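You operate a simulated robot arm through the tools that you are given. There is no shell and no other tool. Be economical: measure what you need, move in short steps, check, and stop when the job is done.

The job below is to be done with a simulated robot arm. You get a single attempt, and the scene is never put back.

## Task
Fit the reference lens that the job card names.
Fine: beam closed for the swap and open again after; the old one in its slot, the clamp screw tight. Where these are worked on the way, their far stop is far enough and under half their travel is too little: clamp screw.

Only the result counts: the job must be done as asked and must still hold three seconds after the hand-in. Knocking over, shifting, dropping, spilling or breaking anything else fails it.

## Robot
A 6-joint arm with a two-finger parallel gripper on a trunk, on a base that drives. Base frame: it is fixed to the floor where the robot stands at the start and does not move with it; the origin is under the middle of the robot, x ahead of it, y to its left, z up. Readings come in mm, rad, newtons and seconds.
With the tool pointing down near the work surface it reaches from about 260 to 680 mm from the robot's upright axis, wherever it stands. Its first joint turns from -2.897 to 2.897 rad. Places, roughly: beam filter knob [800, -200, 900]; beam shutter lever [800, -200, 1200]; blue tip knob [800, -400, 1100]; carriage brake [200, -1700, 900]; carriage fine knob [200, -1600, 900]; case screw [0, 600, 800]; clamp screw [800, -400, 1100]; computer key [100, 400, 300]; interferometer [1100, -100, 1100]; interferometer mount [900, -500, 1000]; invert key [600, 100, 800]; laser key [800, -200, 1100]; main switch [800, -200, 1000]; mask key [500, 200, 800]; mean key [600, 200, 800]; measure key [500, 100, 800]. Payload 4.1 kg.
The tool frame sits at the grasp point between the pads (the TCP): z along the fingers, y along the line on which they close. The tips reach 23 mm beyond it. The gripper opens to 94 mm. The fingers are 38 mm wide and 10 mm thick; the gripper's body (54 by 96 mm) begins 39 mm behind the TCP.
Orientation is told as [roll, pitch, yaw] about the base's x, y, z axes, in that order, counted from this pose: with the fingers straight down and closing along the base's y, the tool's x points along the base's -x, its y along +y and its z along -z.

## Interface
- The arm moves only by the tool move_arm. Its argument "rows" is a list of rows, each a list of 7 numbers: the turn, a rotation vector about the base's x, y, z in rad, then the shift along the base's x, y, z in mm, then the finger opening in mm, from 0 to 94. In form: [[ax, ay, az, dx, dy, dz, jaw], ...]. A call has 1 to 12 rows; each row shifts and turns the commanded pose from where the row before left it. A row lasts 0.2 s, in which the tool goes at most 50 mm and 0.15 rad; a call with a longer step from one row to the next is refused whole, and so is a gripper value outside its range. A pose out of reach is approached as far as the arm can. The call stops where the force on the tool passes 90 N (or 10 N more than at its start, if that is more) or the arm is blocked; 0.2 s more then pass. The fingers move at their own pace (about 45 mm/s each) and stop on an object; they squeeze with about 37 N. The grip force told is the motor's: it shows also when the fingers shut on nothing. Time passes only in rows, and 0.2 s behind the last, so rows that do not move let the fingers close. The reply holds the time, the measured pose of the TCP, the force on the tool along the base axes, the opening and the grip force, in the units named above and with some noise, with the torque about the TCP (base axes, N m) and any sound that the robot's microphone picked up, and new pictures: "show" is both (left out), scene, wrist or none.
- Cameras (640 x 400 px; columns grow to the right, rows downward): "scene" is now at [14.4, 186.1, 1311.7]; the picture's right is [0.20, -0.98, 0.00], its down [-0.73, -0.15, -0.67] and it looks along [0.65, 0.14, -0.74] (base axes); focal length 214 px, centre (320, 200). "wrist" rides on the gripper at [86, 16, -75] in the tool frame; the picture's right is [-0.18, 0.98, 0.00], its down [-0.58, -0.11, -0.81] and it looks along [-0.79, -0.15, 0.59] (tool axes); focal length 243 px, centre (320, 200). There is no depth. A picture from a camera that has moved, and an enlarged one, comes with that camera's place and axes in the base frame and with its lens. The place of the scene camera against the robot may be out by one fixed shift of up to 12 mm in any direction.
- slide_trunk(by): slides the trunk up (or, below 0, down) by that many mm; the arm and the scene camera ride with it, the base frame stays. It gives what a move gives, with no picture.
- steer(legs): drives the robot by 1 to 6 legs, each [ahead, turn to the left] in mm and rad, along the robot's own axes; the way and the turn of a leg run together, so that a leg with both is an arc; at most 1500 mm and 3.142 rad a leg. The arm and the cameras ride along, it lands a little off, and it stops where it bumps. It gives what a move gives, and a new picture of the scene camera.
- turn_head(pan, tilt): turns the head with the scene camera to pan (to the left, within 2.705 rad either way) and tilt (down, from -0.506 to 1.204), counted from straight ahead of the robot. It gives what a move gives, and a new picture of the scene camera.
- zoom(camera, box): a new picture of the part [left, top, right, bottom] of that camera's present view, enlarged. It takes no simulated time.
- sign_off(): hands the job in; it is judged then, once.

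Go step by step. Nothing tells you exact positions but the pictures and the camera data: compare them with the known pose of the tool, close in by small moves and look again before you grip or let go. The budget is 120 turns and 260 pictures, counting those below and the enlarged ones. Unless the task says otherwise, let go and move clear before handing in.

The tools are called after ">>>" as name(argument=value, ...) on one line, values as JSON. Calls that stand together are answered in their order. move_arm: Moves the arm, as the interface text tells. Its arguments: {"type":"object","properties":{"rows":{"type":"array","items":{"type":"array","items":{"type":"number"}}},"show":{"type":"string","enum":["both","scene","wrist","none"]}},"required":["rows"]} The other tools are called the same way: slide_trunk (by) slides the trunk up or down; steer (legs) drives the base; turn_head (pan, tilt) turns the head that bears the scene camera; zoom (camera, box) takes an enlarged picture of a part of a camera's view; sign_off () hands the job in.

At the start:

```text
time: 0.0
ee_pos: [439.7, 221.2, 999.6]
ee_rot: [-0.001, -0.002, 0.001]
ft_force: [-0.2, 0.0, -0.1]
wrist_torque: [-0.01, -0.01, -0.01]
width: 94.1
gripper_force: 0.2
trunk travel left (down, up): [-275.0, 315.0]
robot x, y, heading: [2.2, -1.8, 0.001]
head pan, tilt: [0.206, 0.84]
```

scene: 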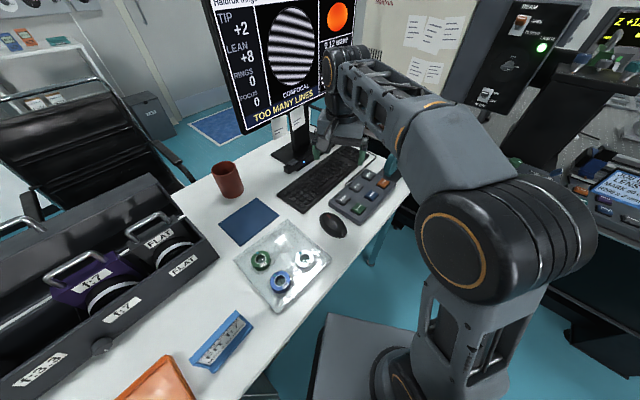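
wrist: 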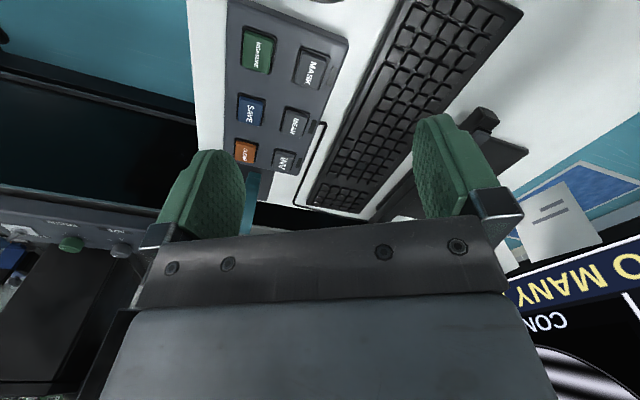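

I see a bench with a lens case on the left (f/1.5? f/0.7, flat...), a monitor, and a beam panel to the right. First I look around to find the job card and the mount.

>>> turn_head(pan=-0.5, tilt=0.3)

>>> turn_head(pan=0.2, tilt=0.2)

>>> turn_head(pan=1.3, tilt=0.8)

```text
time: 1.1
ee_pos: [441.3, 222.7, 1000.1]
ee_rot: [0.0, -0.001, 0.0]
ft_force: [-0.2, -0.2, -0.5]
wrist_torque: [0.05, -0.01, 0.02]
width: 94.0
gripper_force: 0.0
trunk travel left (down, up): [-275.0, 315.0]
robot x, y, heading: [-2.2, -2.7, -0.0]
head pan, tilt: [-0.499, 0.3]
camera scene: at [19.4, 125.4, 1359.2], right [-0.48, -0.88, 0.0], down [-0.26, 0.14, -0.96], along [0.84, -0.46, -0.3], focal length 214 px, centre (320, 200)
```

scene: 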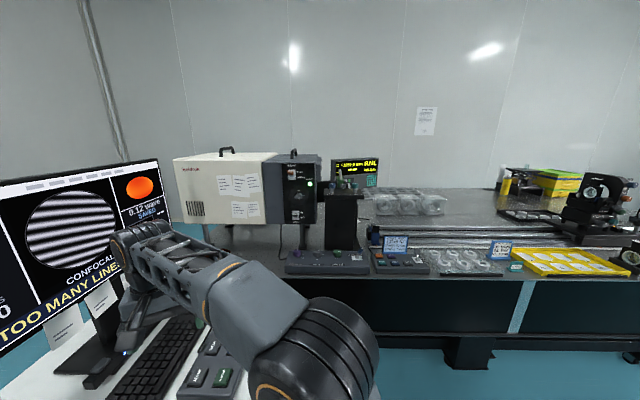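

```text
time: 2.1
ee_pos: [441.0, 221.9, 1000.3]
ee_rot: [-0.001, -0.001, 0.0]
ft_force: [0.0, 1.0, 0.2]
wrist_torque: [0.0, 0.0, 0.0]
width: 93.7
gripper_force: 0.0
trunk travel left (down, up): [-275.0, 315.0]
robot x, y, heading: [-3.4, -2.0, -0.002]
head pan, tilt: [0.201, 0.201]
camera scene: at [28.7, 188.5, 1368.6], right [0.2, -0.98, 0.0], down [-0.2, -0.04, -0.98], along [0.96, 0.19, -0.2], focal length 214 px, centre (320, 200)
```

scene: 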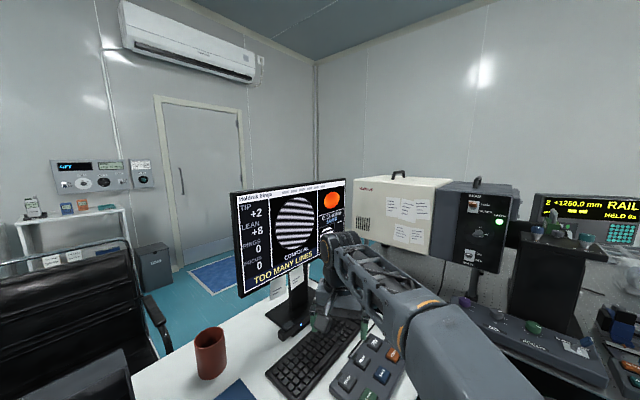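

```text
time: 3.5
ee_pos: [441.7, 222.7, 999.9]
ee_rot: [0.001, 0.0, 0.0]
ft_force: [-0.6, 1.0, 0.6]
wrist_torque: [0.0, 0.0, 0.05]
width: 94.1
gripper_force: 0.1
trunk travel left (down, up): [-275.0, 315.0]
robot x, y, heading: [1.0, -2.4, -0.002]
head pan, tilt: [1.3, 0.799]
camera scene: at [-41.0, 247.8, 1315.0], right [0.96, -0.27, 0.0], down [-0.19, -0.69, -0.7], along [0.19, 0.67, -0.72], focal length 214 px, centre (320, 200)
```

scene: 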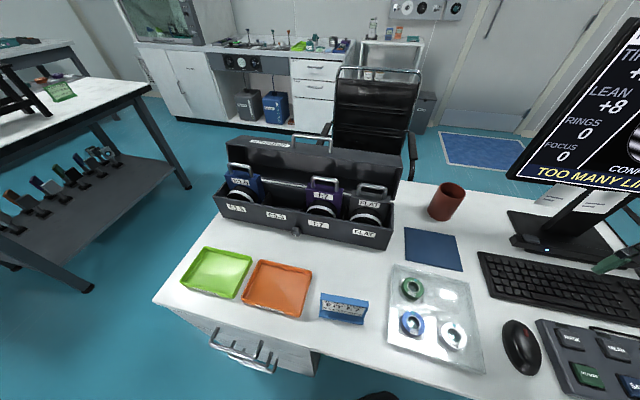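

The case holds lenses in slots, one of which is empty; there are small cards around. I zoom to read them.

>>> zoom(camera="scene", box=[200, 130, 410, 260])

>>> zoom(camera="scene", box=[300, 270, 400, 332])

>>> turn_head(pan=-0.5, tilt=0.3)

>>> zoom(camera="scene", box=[280, 140, 400, 215])

>>> zoom(camera="scene", box=[270, 200, 530, 300])

>>> zoom(camera="scene", box=[160, 140, 290, 230])

```text
3.05 times, centred on (305, 195) of scene
camera zoom: at [-41.0, 247.8, 1315.0], right [0.96, -0.27, 0.0], down [-0.19, -0.69, -0.7], along [0.19, 0.67, -0.72], focal length 654 px, centre (366, 215)
```

zoom: 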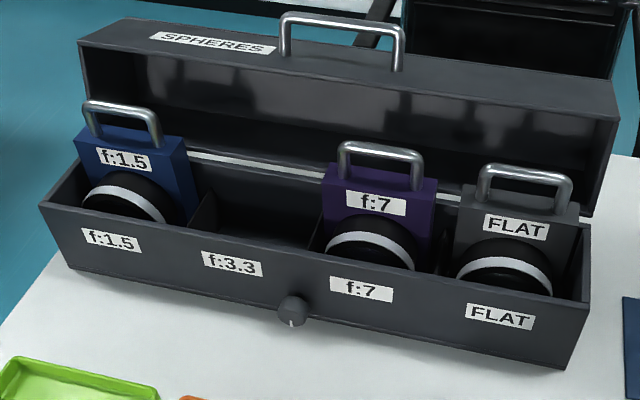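

```text
6.40 times, centred on (350, 301) of scene
camera zoom: at [-41.0, 247.8, 1315.0], right [0.96, -0.27, 0.0], down [-0.19, -0.69, -0.7], along [0.19, 0.67, -0.72], focal length 1373 px, centre (128, -446)
```

zoom: 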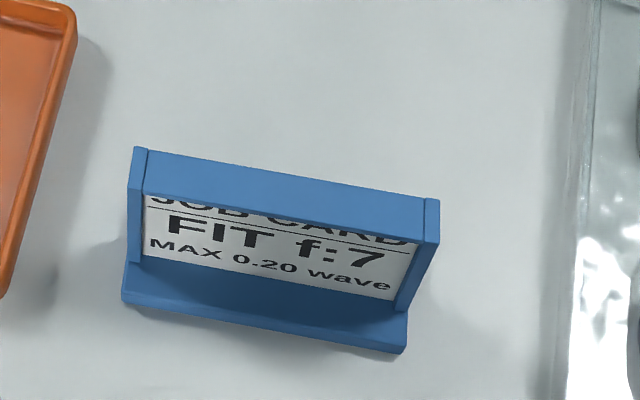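

```text
time: 5.3
ee_pos: [440.9, 222.3, 999.8]
ee_rot: [0.001, 0.0, -0.001]
ft_force: [0.5, 0.3, -0.2]
wrist_torque: [0.0, 0.01, -0.01]
width: 93.7
gripper_force: 0.0
trunk travel left (down, up): [-275.0, 315.0]
robot x, y, heading: [-0.5, -2.8, 0.001]
head pan, tilt: [-0.499, 0.3]
camera scene: at [19.4, 125.4, 1359.3], right [-0.48, -0.88, 0.0], down [-0.26, 0.14, -0.96], along [0.84, -0.46, -0.3], focal length 214 px, centre (320, 200)
```

scene: 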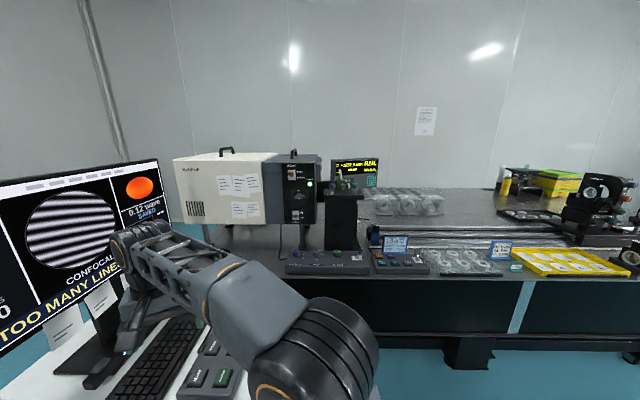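

```text
5.33 times, centred on (340, 178) of scene
camera zoom: at [19.4, 125.4, 1359.3], right [-0.48, -0.88, 0.0], down [-0.26, 0.14, -0.96], along [0.84, -0.46, -0.3], focal length 1144 px, centre (213, 320)
```

zoom: 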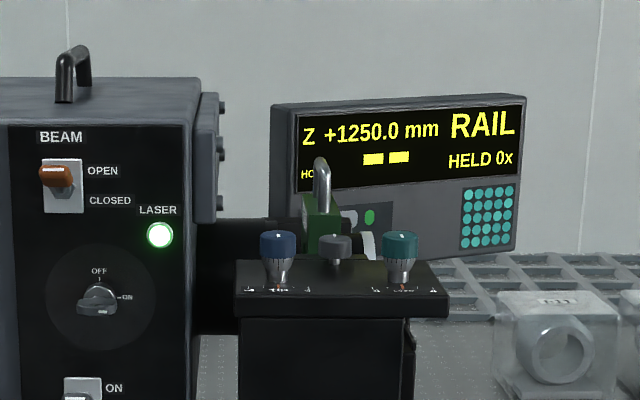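

```text
2.46 times, centred on (400, 250) of scene
camera zoom: at [19.4, 125.4, 1359.3], right [-0.48, -0.88, 0.0], down [-0.26, 0.14, -0.96], along [0.84, -0.46, -0.3], focal length 528 px, centre (123, 77)
```

zoom: 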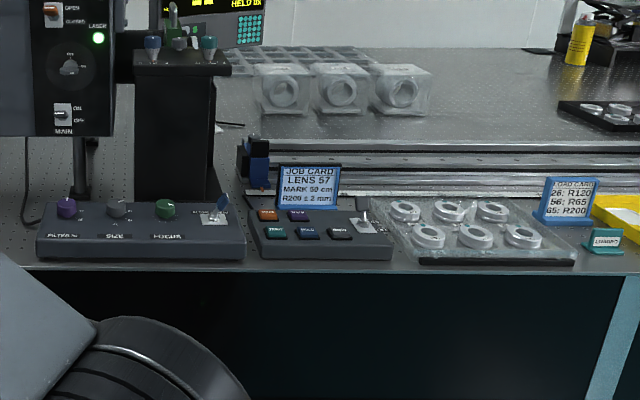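

```text
4.44 times, centred on (225, 185) of scene
camera zoom: at [19.4, 125.4, 1359.3], right [-0.48, -0.88, 0.0], down [-0.26, 0.14, -0.96], along [0.84, -0.46, -0.3], focal length 953 px, centre (742, 267)
```

zoom: 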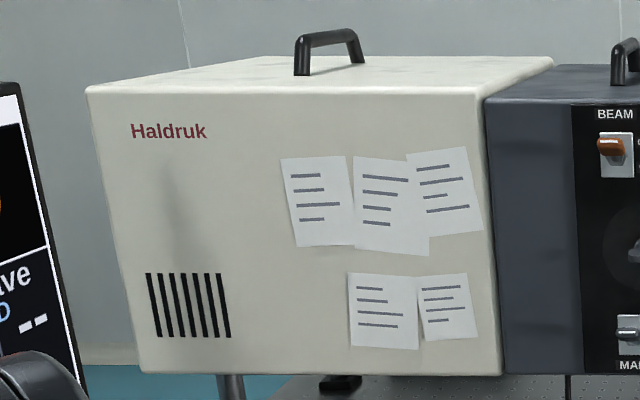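

The job card says "FIT f:7"; the mount now holds the green f:3.3, whose slot is empty. Next I check the floor between me and the interferometer before driving.

>>> turn_head(pan=-0.7, tilt=0.95)

>>> turn_head(pan=0.4, tilt=1.1)

```text
time: 6.3
ee_pos: [441.0, 222.7, 1000.9]
ee_rot: [0.0, 0.0, 0.001]
ft_force: [0.4, -0.1, 0.3]
wrist_torque: [0.01, 0.05, 0.02]
width: 94.1
gripper_force: 0.0
trunk travel left (down, up): [-275.0, 315.0]
robot x, y, heading: [-2.3, -6.2, 0.006]
head pan, tilt: [-0.7, 0.949]
camera scene: at [-7.0, 123.2, 1303.5], right [-0.64, -0.77, 0.0], down [-0.62, 0.52, -0.58], along [0.45, -0.38, -0.81], focal length 214 px, centre (320, 200)
```

scene: 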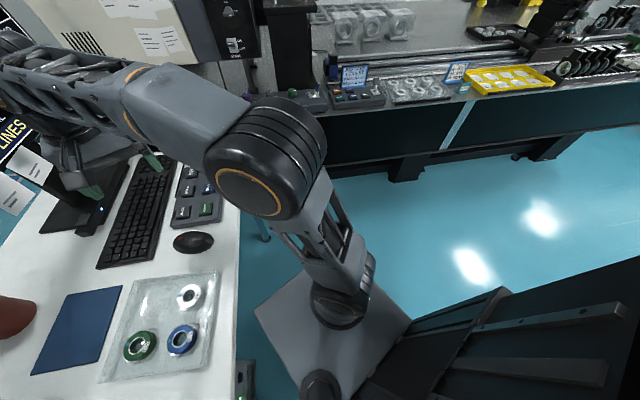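

```text
time: 7.6
ee_pos: [440.7, 223.0, 999.7]
ee_rot: [0.0, -0.001, 0.0]
ft_force: [-0.3, -0.1, 1.0]
wrist_torque: [-0.05, -0.01, 0.02]
width: 94.0
gripper_force: 0.0
trunk travel left (down, up): [-275.0, 315.0]
robot x, y, heading: [1.3, -4.2, -0.004]
head pan, tilt: [0.4, 1.1]
camera scene: at [-4.4, 194.6, 1293.2], right [0.39, -0.92, 0.0], down [-0.82, -0.35, -0.45], along [0.42, 0.18, -0.89], focal length 214 px, centre (320, 200)
```

scene: 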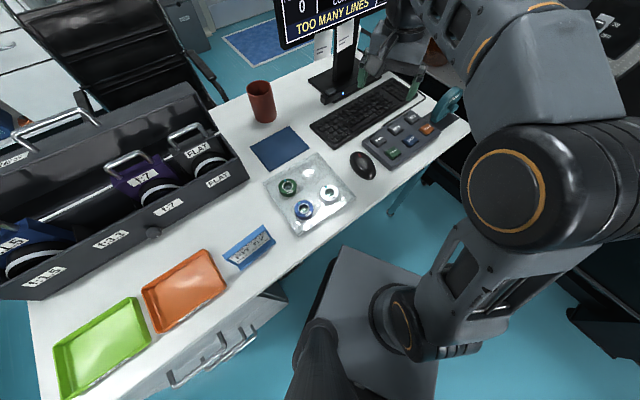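

The table edge with the interferometer lies about along heading -0.47, parallel to the desk edge. I turn first and drive a little that way.

>>> steer(legs=[[0, -0.47], [120, 0]])

>>> turn_head(pan=-0.1, tilt=0.35)

```text
time: 10.2
ee_pos: [602.2, -53.8, 998.7]
ee_rot: [0.0, 0.0, -0.466]
ft_force: [0.4, 0.6, 0.3]
wrist_torque: [0.02, 0.01, 0.0]
width: 93.9
gripper_force: 0.0
trunk travel left (down, up): [-275.0, 315.0]
robot x, y, heading: [108.3, -57.5, -0.466]
head pan, tilt: [0.4, 1.1]
camera scene: at [188.4, 121.4, 1293.2], right [-0.07, -1.0, 0.0], down [-0.89, 0.06, -0.45], along [0.45, -0.03, -0.89], focal length 214 px, centre (320, 200)
```

scene: 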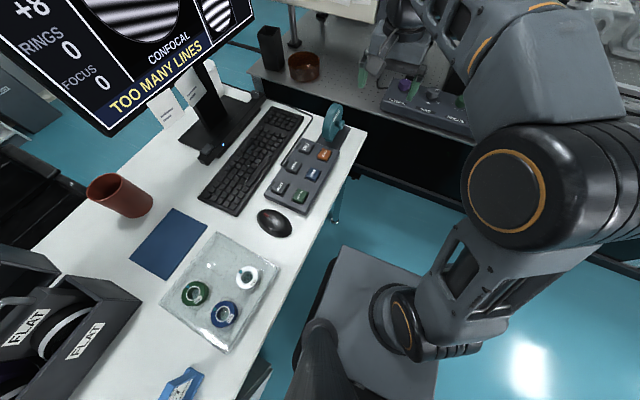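

```text
time: 11.3
ee_pos: [601.1, -54.2, 999.6]
ee_rot: [0.0, 0.0, -0.466]
ft_force: [-0.8, 0.6, 0.8]
wrist_torque: [-0.01, -0.02, 0.01]
width: 94.1
gripper_force: 0.0
trunk travel left (down, up): [-275.0, 315.0]
robot x, y, heading: [106.7, -54.9, -0.47]
head pan, tilt: [-0.099, 0.351]
camera scene: at [204.2, 75.7, 1354.5], right [-0.54, -0.84, 0.0], down [-0.29, 0.18, -0.94], along [0.79, -0.5, -0.34], focal length 214 px, centre (320, 200)
```

scene: 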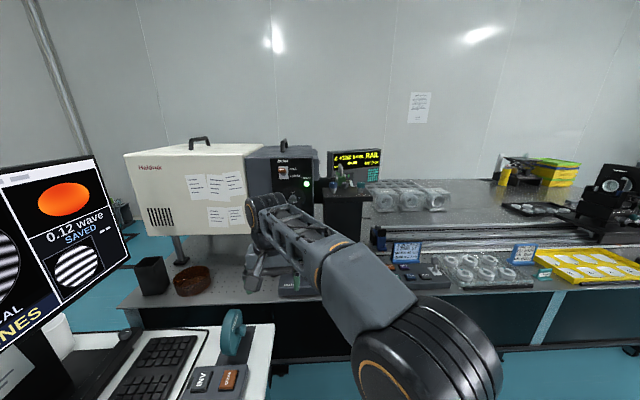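

I raise the trunk to work at the mount's height and pull the arm in before driving closer.

>>> slide_trunk(by=280)

>>> move_arm(rows=[[0, 0, 0, -40, -13, 0, 94], [0, 0, 0, -40, -13, 0, 94], [0, 0, 0, -40, -13, 0, 94], [0, 0, 0, -40, -13, 0, 94]], show="scene")

```text
time: 14.1
ee_pos: [601.3, -53.3, 1280.1]
ee_rot: [0.001, 0.001, -0.466]
ft_force: [0.8, -0.7, 0.0]
wrist_torque: [-0.03, 0.01, 0.03]
width: 94.1
gripper_force: 0.0
trunk travel left (down, up): [-555.0, 35.0]
robot x, y, heading: [107.8, -54.4, -0.465]
head pan, tilt: [-0.099, 0.351]
```

```text
time: 15.1
ee_pos: [439.4, -104.9, 1279.8]
ee_rot: [0.001, -0.002, -0.466]
ft_force: [-0.3, 0.6, -0.8]
wrist_torque: [-0.06, -0.02, 0.01]
width: 94.2
gripper_force: 0.0
trunk travel left (down, up): [-555.0, 35.0]
robot x, y, heading: [108.4, -55.3, -0.467]
head pan, tilt: [-0.099, 0.351]
camera scene: at [203.2, 75.5, 1634.7], right [-0.54, -0.84, 0.0], down [-0.29, 0.18, -0.94], along [0.79, -0.5, -0.34], focal length 214 px, centre (320, 200)
```

scene: 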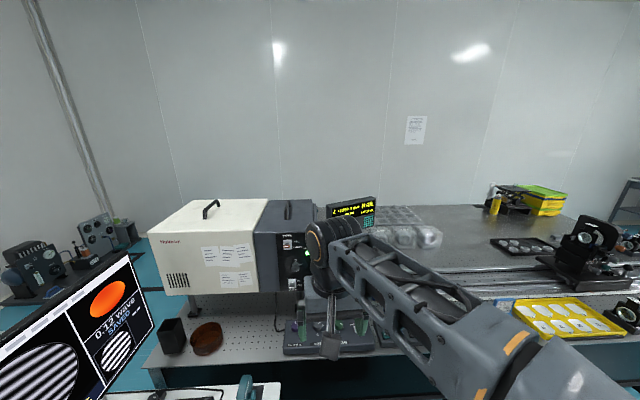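

Next I drive 270 mm closer, with the arm tucked.

>>> steer(legs=[[270, 0]])

>>> turn_head(pan=-0.1, tilt=0.75)

```text
time: 17.1
ee_pos: [681.5, -230.1, 1278.9]
ee_rot: [0.001, 0.001, -0.473]
ft_force: [-0.4, 0.3, -0.3]
wrist_torque: [0.03, 0.01, 0.03]
width: 93.7
gripper_force: 0.1
trunk travel left (down, up): [-555.0, 35.0]
robot x, y, heading: [344.0, -177.5, -0.474]
head pan, tilt: [-0.099, 0.351]
camera scene: at [445.9, -47.4, 1634.6], right [-0.54, -0.84, 0.0], down [-0.29, 0.19, -0.94], along [0.79, -0.51, -0.34], focal length 214 px, centre (320, 200)
```

scene: 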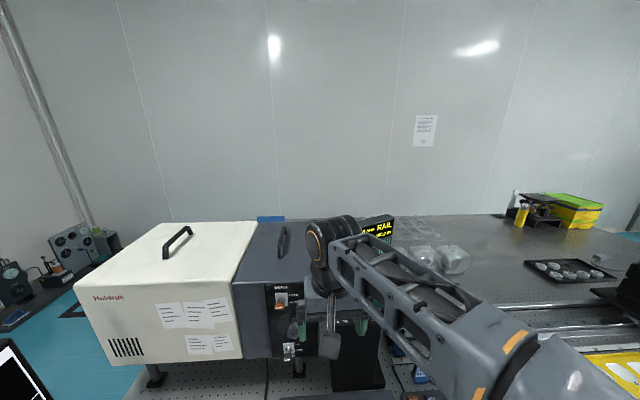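

```text
time: 17.9
ee_pos: [681.2, -229.5, 1278.6]
ee_rot: [0.001, 0.001, -0.473]
ft_force: [0.4, -0.5, -0.4]
wrist_torque: [0.01, 0.0, -0.02]
width: 94.3
gripper_force: 0.1
trunk travel left (down, up): [-555.0, 35.0]
robot x, y, heading: [346.0, -177.0, -0.474]
head pan, tilt: [-0.099, 0.75]
camera scene: at [436.6, -41.6, 1599.0], right [-0.54, -0.84, 0.0], down [-0.57, 0.37, -0.73], along [0.61, -0.4, -0.68], focal length 214 px, centre (320, 200)
```

scene: 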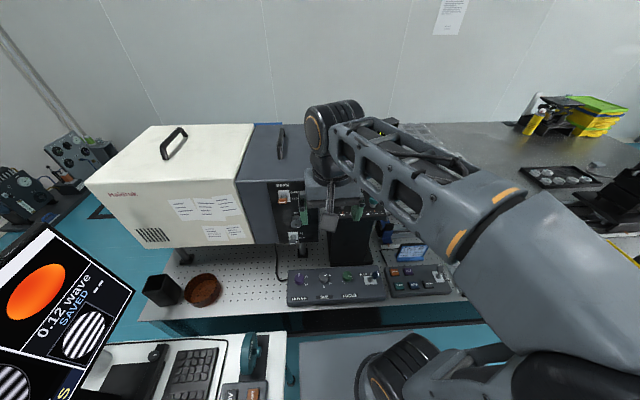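

The arm blocks the head's view of the mount; I check with the wrist camera.

>>> zoom(camera="wrist", box=[0, 0, 640, 400])

>>> zoom(camera="scene", box=[260, 160, 420, 260])

```text
1.00 times, centred on (320, 200) of wrist
camera zoom: at [610.6, -176.5, 1354.8], right [0.61, 0.79, 0.0], down [0.47, -0.36, 0.81], along [0.64, -0.49, -0.59], focal length 243 px, centre (320, 200)
```

zoom: 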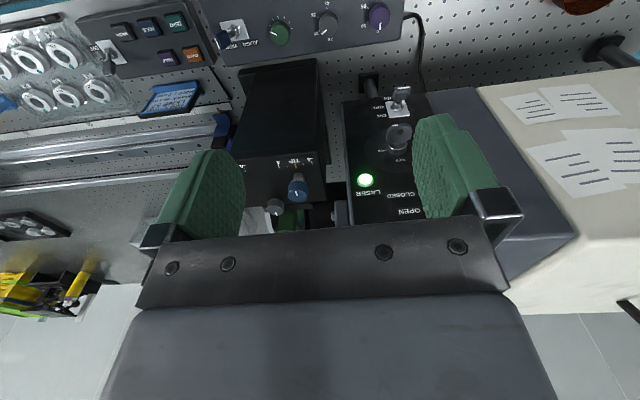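

```text
4.00 times, centred on (340, 210) of scene
camera zoom: at [436.6, -41.6, 1599.0], right [-0.54, -0.84, 0.0], down [-0.57, 0.37, -0.73], along [0.61, -0.4, -0.68], focal length 858 px, centre (240, 160)
```

zoom: 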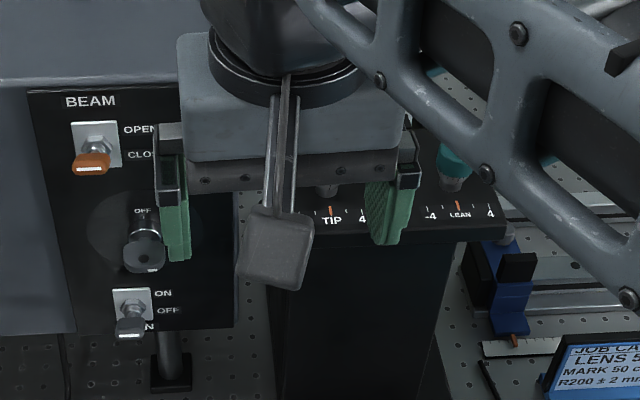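

The wrist view shows beam panel and mount top, upside-down. I raise and pull back a bit to see the lever and the clamp screw clear of the gripper body.

>>> move_arm(rows=[[0, 0, 0, -12, -14, 40, 60], [0, 0, 0, -12, -14, 40, 30], [0, 0, 0, -12, -14, 40, 0], [0, 0, 0, -12, -14, 30, 0]], show="wrist")

```text
time: 18.9
ee_pos: [631.4, -284.8, 1431.1]
ee_rot: [-0.001, 0.0, -0.474]
ft_force: [0.8, -0.2, -0.6]
wrist_torque: [-0.02, -0.03, 0.0]
width: 7.2
gripper_force: 0.1
trunk travel left (down, up): [-555.0, 35.0]
robot x, y, heading: [345.7, -176.4, -0.473]
head pan, tilt: [-0.099, 0.75]
camera wrist: at [561.7, -232.3, 1506.8], right [0.61, 0.79, 0.0], down [0.47, -0.36, 0.81], along [0.64, -0.49, -0.59], focal length 243 px, centre (320, 200)
```

wrist: 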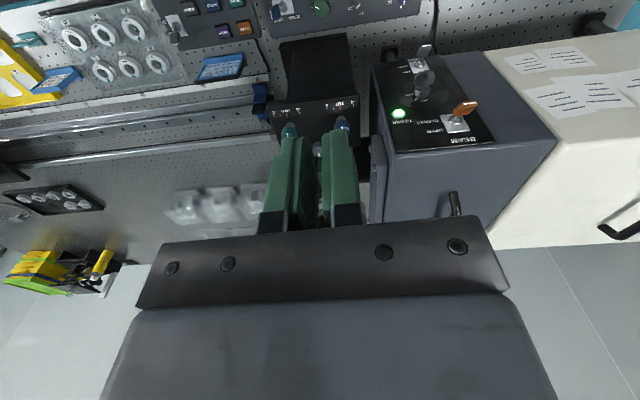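

>>> zoom(camera="wrist", box=[360, 40, 520, 160])

>>> zoom(camera="wrist", box=[220, 70, 400, 210])

```text
3.33 times, centred on (440, 100) of wrist
camera zoom: at [561.7, -232.3, 1506.8], right [0.61, 0.79, 0.0], down [0.47, -0.36, 0.81], along [0.64, -0.49, -0.59], focal length 809 px, centre (-80, 533)
```

zoom: 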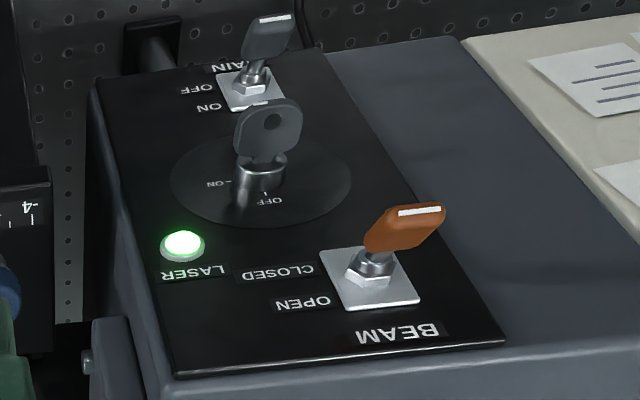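

```text
2.86 times, centred on (310, 140) of wrist
camera zoom: at [561.7, -232.3, 1506.8], right [0.61, 0.79, 0.0], down [0.47, -0.36, 0.81], along [0.64, -0.49, -0.59], focal length 693 px, centre (349, 371)
```

zoom: 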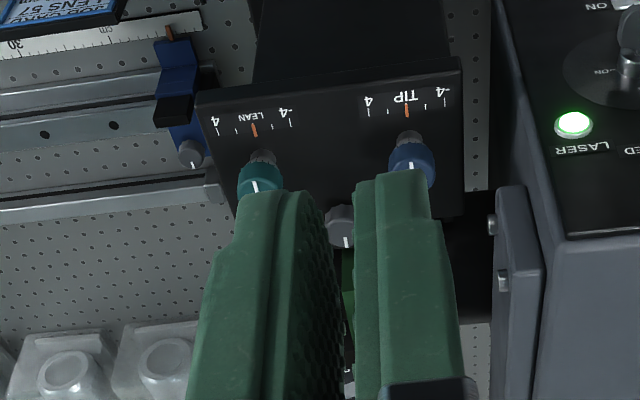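

I take a second wrist view from the left for triangulation of the lever.

>>> move_arm(rows=[[0, 0, 0, 18, 36, 0, 0], [0, 0, 0, 18, 36, 0, 0], [0, 0, 0, 18, 36, 0, 0]], show="wrist")

>>> zoom(camera="wrist", box=[240, 40, 400, 160])

>>> zoom(camera="wrist", box=[120, 70, 300, 210])

```text
time: 19.7
ee_pos: [687.1, -175.2, 1430.6]
ee_rot: [0.001, -0.001, -0.472]
ft_force: [0.5, 0.3, -0.2]
wrist_torque: [-0.02, 0.0, -0.04]
width: 0.0
gripper_force: 36.7
trunk travel left (down, up): [-555.0, 35.0]
robot x, y, heading: [343.8, -180.2, -0.47]
head pan, tilt: [-0.099, 0.75]
camera wrist: at [617.6, -122.2, 1505.9], right [0.61, 0.79, 0.0], down [0.47, -0.36, 0.81], along [0.64, -0.49, -0.59], focal length 243 px, centre (320, 200)
```

wrist: 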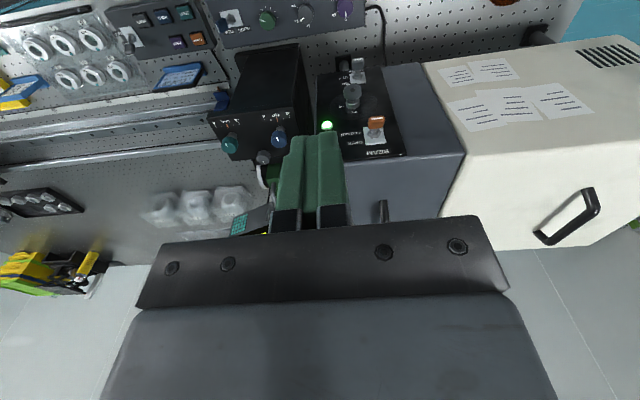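

```text
3.33 times, centred on (320, 100) of wrist
camera zoom: at [617.6, -122.2, 1505.9], right [0.61, 0.79, 0.0], down [0.47, -0.36, 0.81], along [0.64, -0.49, -0.59], focal length 809 px, centre (320, 533)
```

zoom: 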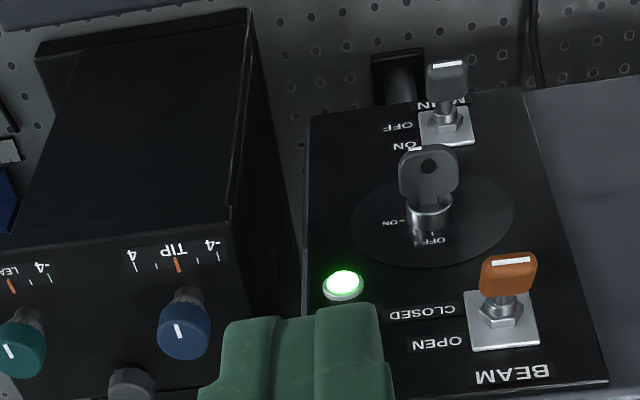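

```text
2.86 times, centred on (210, 140) of wrist
camera zoom: at [617.6, -122.2, 1505.9], right [0.61, 0.79, 0.0], down [0.47, -0.36, 0.81], along [0.64, -0.49, -0.59], focal length 693 px, centre (634, 371)
```

zoom: 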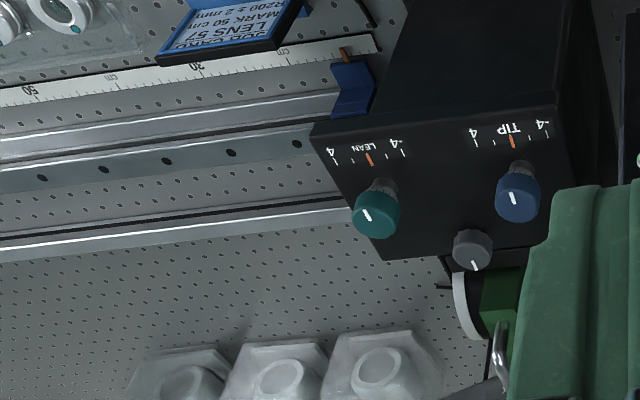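

Triangulated: the beam lever tip is near (836,-187,1203), tilted up (OPEN). I move above it with the jaws open, fingers down, and check.

>>> move_arm(rows=[[0, 0, 0, 30, -3, -26, 60], [0, 0, 0, 30, -3, -26, 60], [0, 0, 0, 30, -3, -26, 60], [0, 0, 0, 30, -3, -26, 60], [0, 0, 0, 30, -2, -26, 60]], show="both")

>>> zoom(camera="scene", box=[230, 120, 390, 260])

```text
time: 20.9
ee_pos: [836.1, -194.1, 1299.8]
ee_rot: [0.0, -0.001, -0.472]
ft_force: [0.8, 0.0, -0.8]
wrist_torque: [0.0, -0.02, 0.01]
width: 59.8
gripper_force: 0.1
trunk travel left (down, up): [-555.0, 35.0]
robot x, y, heading: [345.8, -177.7, -0.476]
head pan, tilt: [-0.099, 0.75]
camera scene: at [437.4, -41.5, 1598.9], right [-0.54, -0.84, 0.0], down [-0.57, 0.37, -0.73], along [0.61, -0.4, -0.68], focal length 214 px, centre (320, 200)
camera wrist: at [766.5, -140.7, 1374.6], right [0.61, 0.79, 0.0], down [0.47, -0.36, 0.81], along [0.64, -0.49, -0.59], focal length 243 px, centre (320, 200)
```

scene: 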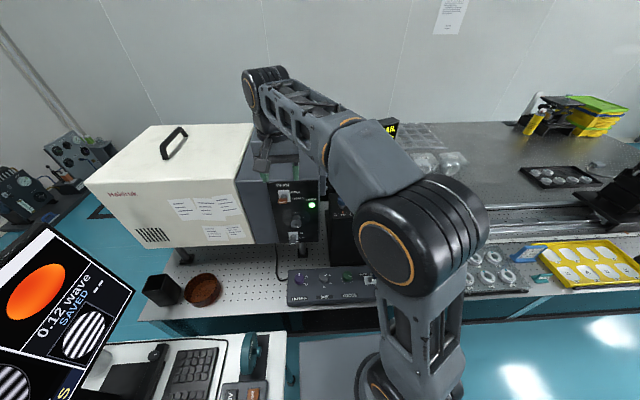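
wrist: 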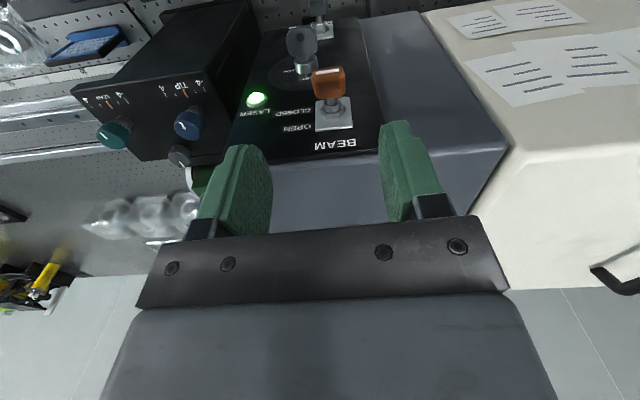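

```text
2.86 times, centred on (310, 190) of scene
camera zoom: at [437.4, -41.5, 1598.9], right [-0.54, -0.84, 0.0], down [-0.57, 0.37, -0.73], along [0.61, -0.4, -0.68], focal length 613 px, centre (349, 229)
```

zoom: 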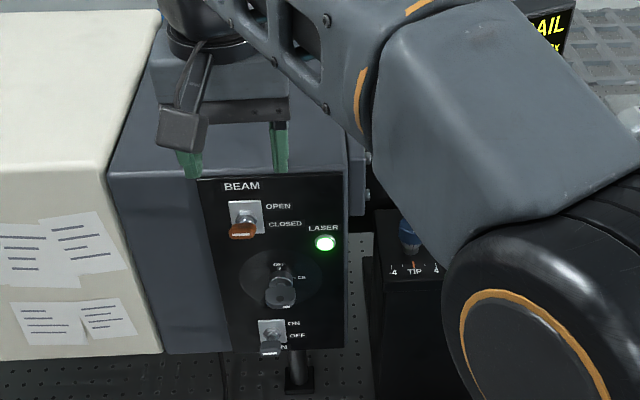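

The lever lies between the fingers' line; I descend and grip the paddle.

>>> move_arm(rows=[[0, 0, 0, 0, 5, -40, 60], [0, 0, 0, 0, 0, -40, 60], [0, 0, 0, 0, 0, -15, 60]], show="wrist")

>>> zoom(camera="scene", box=[230, 120, 390, 260])

```text
time: 21.7
ee_pos: [835.2, -186.8, 1205.1]
ee_rot: [0.001, 0.0, -0.473]
ft_force: [0.1, -0.6, -0.7]
wrist_torque: [-0.03, -0.04, 0.0]
width: 60.2
gripper_force: 0.1
trunk travel left (down, up): [-555.0, 35.0]
robot x, y, heading: [348.2, -177.5, -0.476]
head pan, tilt: [-0.099, 0.75]
camera wrist: at [766.3, -134.1, 1280.8], right [0.61, 0.79, 0.0], down [0.47, -0.36, 0.81], along [0.64, -0.49, -0.59], focal length 243 px, centre (320, 200)
```

wrist: 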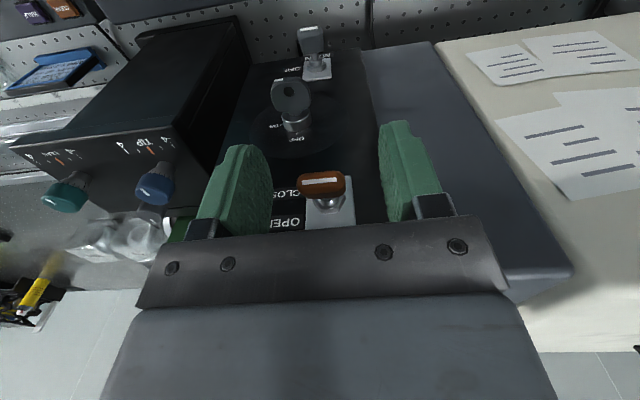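

```text
2.86 times, centred on (310, 190) of scene
camera zoom: at [436.7, -41.6, 1599.0], right [-0.54, -0.84, 0.0], down [-0.57, 0.37, -0.73], along [0.61, -0.4, -0.68], focal length 613 px, centre (349, 229)
```

zoom: 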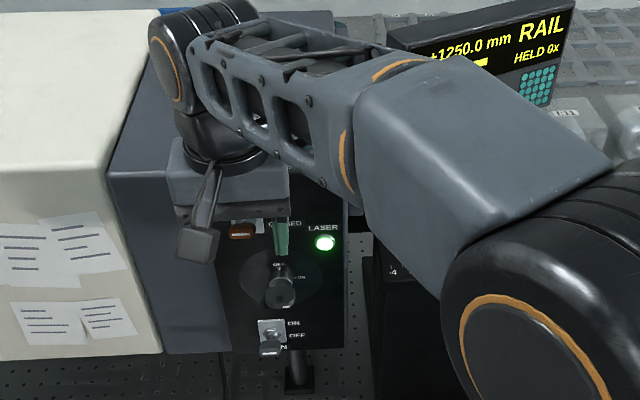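

>>> move_arm(rows=[[0, 0, 0, 3, -2, -2, 30], [0, 0, 0, 0, 0, 0, 10], [0, 0, 0, 0, 0, 0, 10]], show="wrist")

```text
time: 22.5
ee_pos: [838.8, -188.9, 1203.7]
ee_rot: [-0.001, -0.002, -0.475]
ft_force: [-0.6, -0.9, -0.5]
wrist_torque: [-0.17, -0.01, -0.75]
width: 25.0
gripper_force: 40.2
trunk travel left (down, up): [-555.0, 35.0]
robot x, y, heading: [347.1, -181.9, -0.479]
head pan, tilt: [-0.099, 0.75]
camera wrist: at [769.9, -136.1, 1278.9], right [0.61, 0.79, 0.0], down [0.47, -0.36, 0.81], along [0.64, -0.49, -0.59], focal length 243 px, centre (320, 200)
```

wrist: 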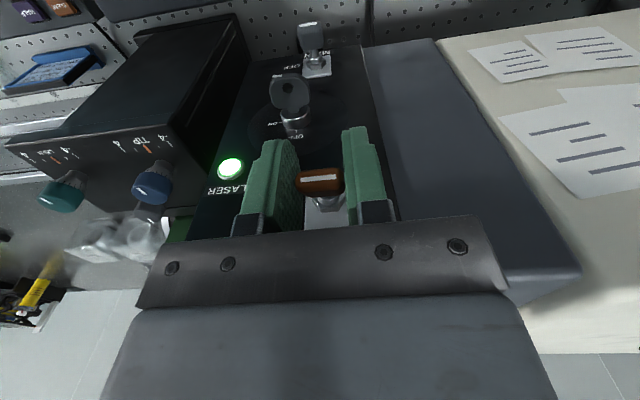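

Gripped at 25 mm. Now I swing the lever down.

>>> move_arm(rows=[[0, 0, 0, -2, 1, -9, 10], [0, 0, 0, -1, 1, -9, 10], [0, 0, 0, 1, -1, -9, 10], [0, 0, 0, 2, -1, -10, 10], [0, 0, 0, 0, 0, -3, 10]], show="wrist")

>>> zoom(camera="scene", box=[230, 120, 390, 260])

```text
time: 23.5
ee_pos: [836.5, -186.6, 1185.4]
ee_rot: [0.013, -0.035, -0.468]
ft_force: [-28.4, 3.3, 30.2]
wrist_torque: [-1.55, -0.14, -0.94]
width: 25.0
gripper_force: 45.8
trunk travel left (down, up): [-555.0, 35.0]
robot x, y, heading: [344.5, -180.5, -0.469]
head pan, tilt: [-0.099, 0.75]
stopped in row 4: the force on the tool passed its limit (the readings are from after the stop); the commanded pose is now the measured one
camera wrist: at [762.9, -134.1, 1259.4], right [0.61, 0.79, 0.02], down [0.44, -0.36, 0.82], along [0.66, -0.49, -0.57], focal length 243 px, centre (320, 200)
```

wrist: 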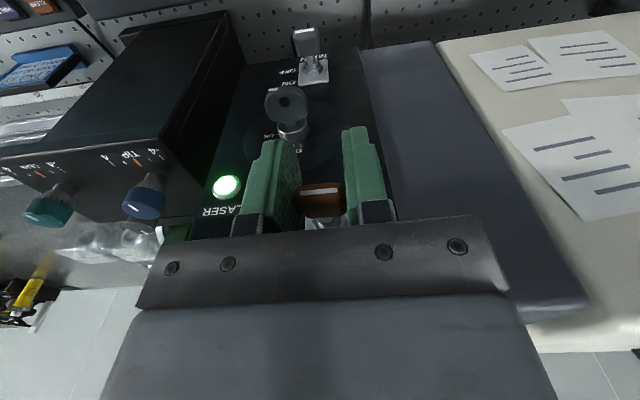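

```text
2.86 times, centred on (310, 190) of scene
camera zoom: at [428.3, -40.5, 1598.7], right [-0.54, -0.84, 0.0], down [-0.57, 0.37, -0.73], along [0.62, -0.4, -0.68], focal length 613 px, centre (349, 229)
```

zoom: 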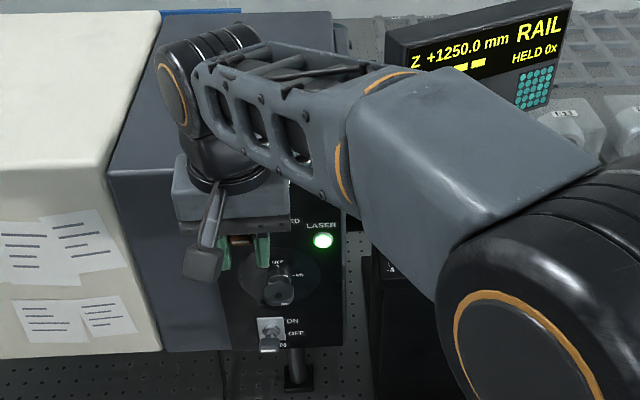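

The stiff grip fights the lever's rotation. I release, rise, and will push it down with closed fingers from above instead.

>>> move_arm(rows=[[0, 0, 0, 0, 0, 0, 60], [0, 0, 0, 0, 0, 0, 60], [0, 0, 0, 0, 0, 40, 60], [0, 0, 0, 0, 0, 40, 60]], show="wrist")

>>> zoom(camera="wrist", box=[220, 40, 400, 180])

```text
time: 24.5
ee_pos: [843.2, -186.3, 1260.1]
ee_rot: [0.011, -0.027, -0.469]
ft_force: [0.6, 1.2, 0.6]
wrist_torque: [-0.03, 0.0, 0.0]
width: 59.4
gripper_force: 0.0
trunk travel left (down, up): [-555.0, 35.0]
robot x, y, heading: [342.2, -176.1, -0.472]
head pan, tilt: [-0.099, 0.75]
camera wrist: at [770.4, -133.8, 1333.5], right [0.61, 0.79, 0.01], down [0.45, -0.36, 0.82], along [0.66, -0.49, -0.57], focal length 243 px, centre (320, 200)
```

wrist: 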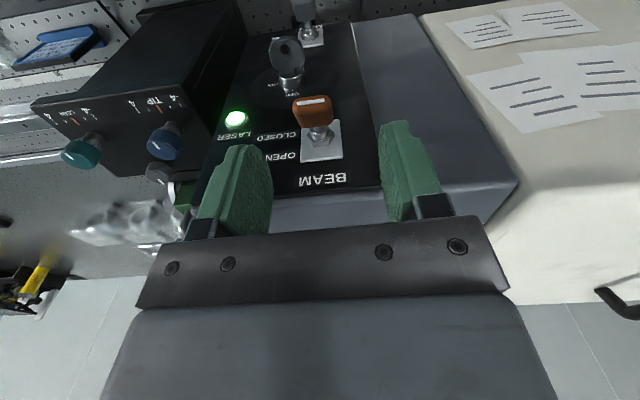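

```text
2.86 times, centred on (310, 110) of wrist
camera zoom: at [770.4, -133.8, 1333.5], right [0.61, 0.79, 0.01], down [0.45, -0.36, 0.82], along [0.66, -0.49, -0.57], focal length 693 px, centre (349, 457)
```

zoom: 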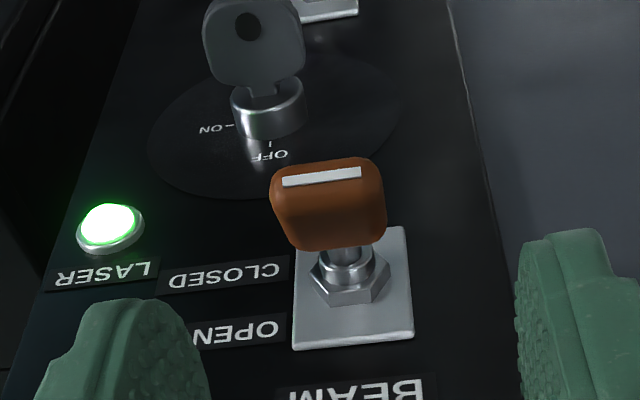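

>>> move_arm(rows=[[-0.011, 0.027, 0, -10, 3, 0, 20], [0, 0, 0, -9, 3, 0, 0], [0, 0, 0, 0, 0, -20, 0], [0, 0, 0, 0, 0, -15, 0], [0, 0, 0, 0, 0, -10, 0]], show="wrist")

>>> zoom(camera="scene", box=[230, 120, 390, 260])

```text
time: 25.7
ee_pos: [824.1, -181.4, 1216.7]
ee_rot: [-0.01, -0.007, -0.468]
ft_force: [0.0, 0.1, -0.1]
wrist_torque: [0.0, 0.01, 0.03]
width: 0.0
gripper_force: 37.3
trunk travel left (down, up): [-555.0, 35.0]
robot x, y, heading: [340.6, -178.2, -0.472]
head pan, tilt: [-0.099, 0.75]
camera wrist: at [753.6, -128.7, 1291.1], right [0.61, 0.79, -0.01], down [0.47, -0.35, 0.81], along [0.64, -0.5, -0.58], focal length 243 px, centre (320, 200)
```

wrist: 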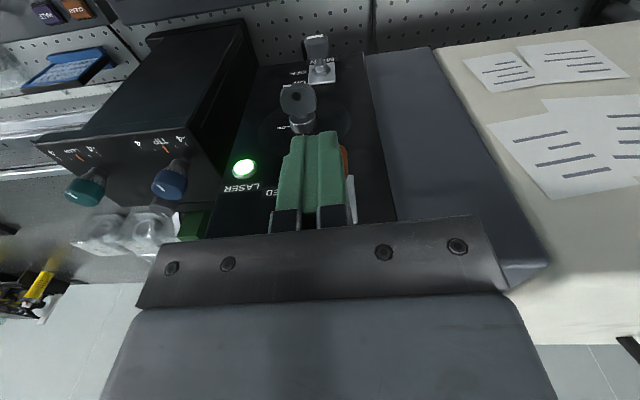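

```text
2.86 times, centred on (310, 190) of scene
camera zoom: at [436.3, -41.4, 1598.9], right [-0.54, -0.84, 0.0], down [-0.57, 0.37, -0.73], along [0.61, -0.4, -0.68], focal length 613 px, centre (349, 229)
```

zoom: 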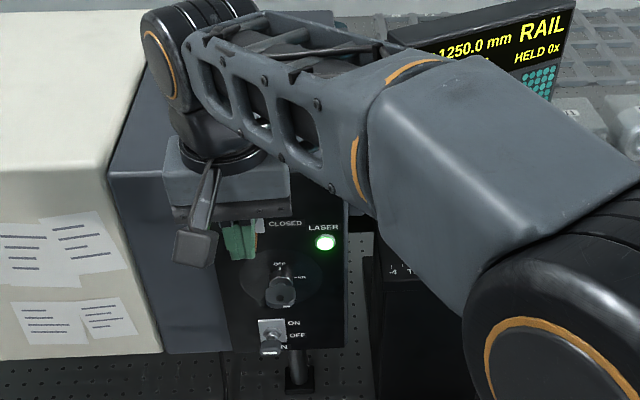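

>>> move_arm(rows=[[0, 0, 0, 0, 0, -8, 0], [0, 0, 0, 0, 0, -6, 0], [0, 0, 0, 0, 0, -6, 0], [0, 0, 0, 0, 0, -6, 0]], show="wrist")

```text
time: 26.7
ee_pos: [822.0, -181.3, 1198.2]
ee_rot: [-0.004, -0.019, -0.466]
ft_force: [-3.8, 2.7, 38.0]
wrist_torque: [-0.33, -0.52, 0.05]
width: 0.0
gripper_force: 36.5
trunk travel left (down, up): [-555.0, 35.0]
robot x, y, heading: [342.8, -172.5, -0.469]
head pan, tilt: [-0.099, 0.75]
camera wrist: at [751.0, -127.3, 1270.6], right [0.61, 0.8, 0.0], down [0.46, -0.35, 0.82], along [0.65, -0.5, -0.58], focal length 243 px, centre (320, 200)
```

wrist: 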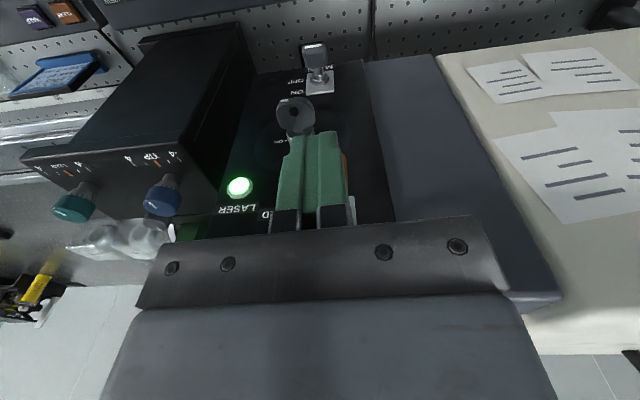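

Resistance at 38 N with the finger bottom at 1175; I rise and look at the lever's state.

>>> move_arm(rows=[[0, 0, 0, 0, 0, 40, 0], [0, 0, 0, -18, -36, 20, 0], [0, 0, 0, -18, -36, 40, 0], [0, 0, 0, -20, 10, 40, 0]], show="wrist")

>>> zoom(camera="wrist", box=[320, 30, 480, 150])

>>> zoom(camera="scene", box=[250, 160, 350, 250])

```text
refused: row 3 steps farther than a row can; nothing moved
```

```text
3.33 times, centred on (400, 90) of wrist
camera zoom: at [751.0, -127.3, 1270.6], right [0.61, 0.8, 0.0], down [0.46, -0.35, 0.82], along [0.65, -0.5, -0.58], focal length 809 px, centre (53, 567)
```

zoom: 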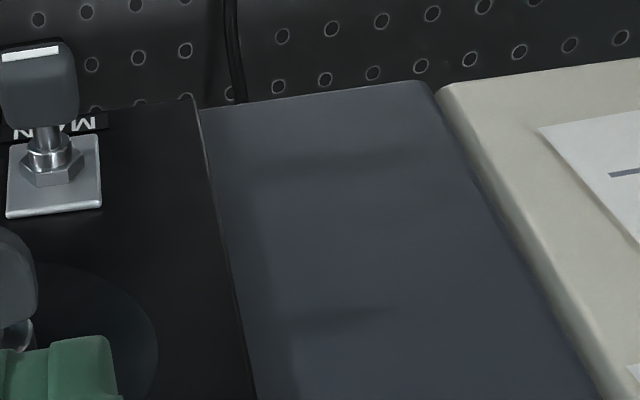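

```text
4.44 times, centred on (300, 205) of scene
camera zoom: at [432.7, -40.9, 1599.9], right [-0.54, -0.84, 0.0], down [-0.57, 0.37, -0.73], along [0.62, -0.4, -0.68], focal length 953 px, centre (409, 178)
```

zoom: 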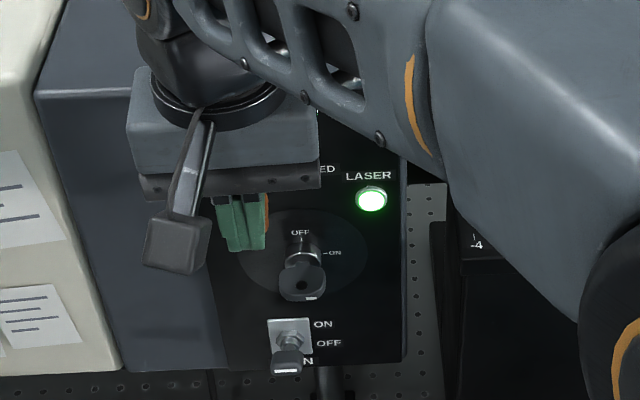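

>>> move_arm(rows=[[0, 0, 0, 0, 0, 40, 0], [0, 0, 0, -16, -32, 30, 0], [0, 0, 0, -16, -32, 30, 0], [0, 0, 0, -20, -10, 40, 0], [0, 0, 0, -20, -10, 40, 0]], show="wrist")

>>> zoom(camera="wrist", box=[320, 30, 480, 150])

>>> zoom(camera="scene", box=[250, 160, 350, 250])

```text
time: 27.9
ee_pos: [752.0, -263.4, 1371.7]
ee_rot: [-0.011, -0.009, -0.466]
ft_force: [-0.2, 0.1, 0.1]
wrist_torque: [0.01, 0.0, -0.02]
width: 0.0
gripper_force: 37.1
trunk travel left (down, up): [-555.0, 35.0]
robot x, y, heading: [349.7, -179.9, -0.469]
head pan, tilt: [-0.099, 0.75]
camera wrist: at [680.2, -209.9, 1447.4], right [0.61, 0.8, -0.01], down [0.47, -0.35, 0.81], along [0.64, -0.5, -0.58], focal length 243 px, centre (320, 200)
```

wrist: 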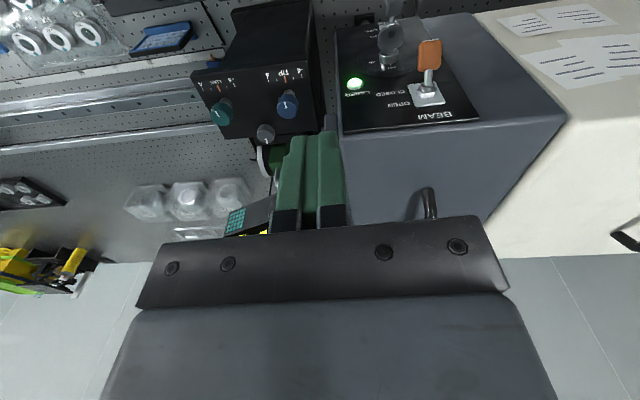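

```text
3.33 times, centred on (400, 90) of wrist
camera zoom: at [680.2, -209.9, 1447.4], right [0.61, 0.8, -0.01], down [0.47, -0.35, 0.81], along [0.64, -0.5, -0.58], focal length 809 px, centre (53, 567)
```

zoom: 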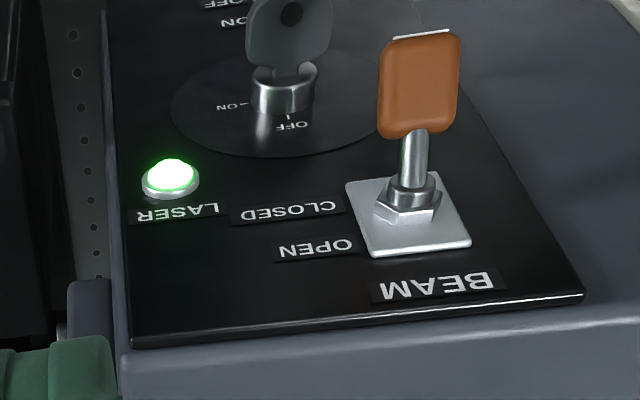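

```text
4.44 times, centred on (300, 205) of scene
camera zoom: at [435.9, -41.5, 1598.9], right [-0.54, -0.84, 0.0], down [-0.57, 0.37, -0.73], along [0.61, -0.4, -0.68], focal length 953 px, centre (409, 178)
```

zoom: 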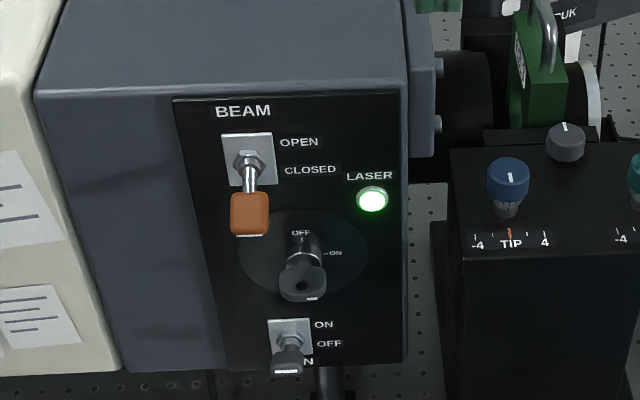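

The lever is down at CLOSED. Next the clamp screw, near (836,-450,1113); I move above the mount for a closer look.

>>> move_arm(rows=[[0.01, 0.009, 0, 11, -37, -24, 0], [0, 0, 0, 11, -37, -24, 0], [0, 0, 0, 12, -37, -23, 0], [0, 0, 0, 12, -37, -23, 0], [0, 0, 0, 12, -37, -23, 0]], show="both")

>>> zoom(camera="wrist", box=[220, 0, 440, 150])

```text
time: 29.1
ee_pos: [808.3, -452.5, 1251.9]
ee_rot: [-0.006, 0.004, -0.467]
ft_force: [-0.5, 0.0, 0.6]
wrist_torque: [0.02, -0.01, 0.01]
width: 0.0
gripper_force: 36.6
trunk travel left (down, up): [-555.0, 35.0]
robot x, y, heading: [348.6, -180.3, -0.471]
head pan, tilt: [-0.099, 0.75]
camera scene: at [436.9, -42.2, 1599.0], right [-0.54, -0.84, 0.0], down [-0.57, 0.37, -0.73], along [0.61, -0.4, -0.68], focal length 214 px, centre (320, 200)
camera wrist: at [738.1, -399.6, 1328.0], right [0.61, 0.8, -0.01], down [0.48, -0.36, 0.8], along [0.64, -0.49, -0.59], focal length 243 px, centre (320, 200)
```

scene: 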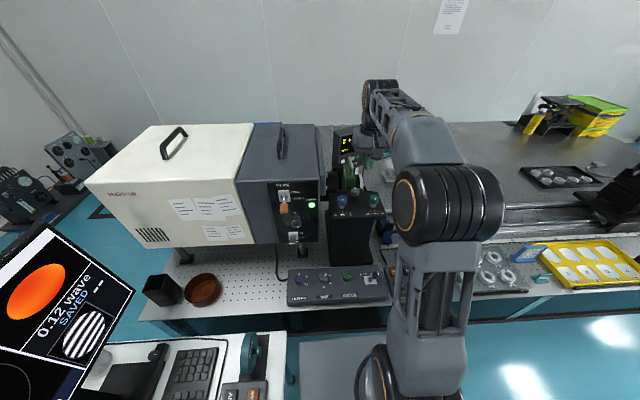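
wrist: 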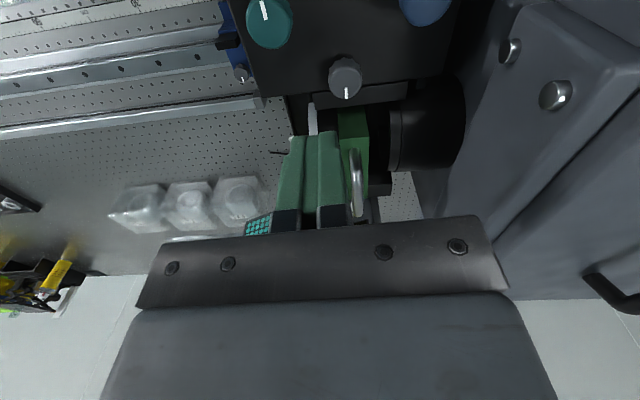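

```text
2.67 times, centred on (330, 75) of wrist
camera zoom: at [738.1, -399.6, 1328.0], right [0.61, 0.8, -0.01], down [0.48, -0.36, 0.8], along [0.64, -0.49, -0.59], focal length 647 px, centre (293, 533)
```

zoom: 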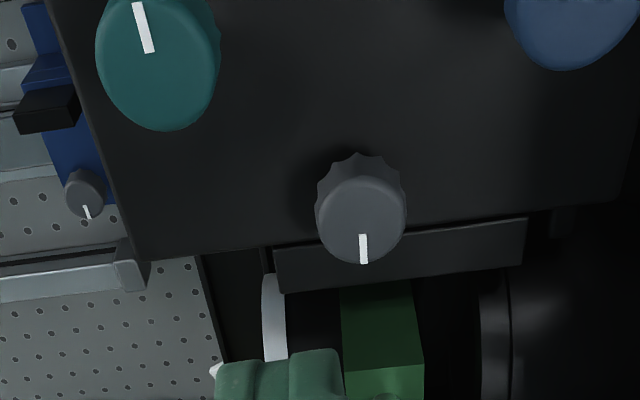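

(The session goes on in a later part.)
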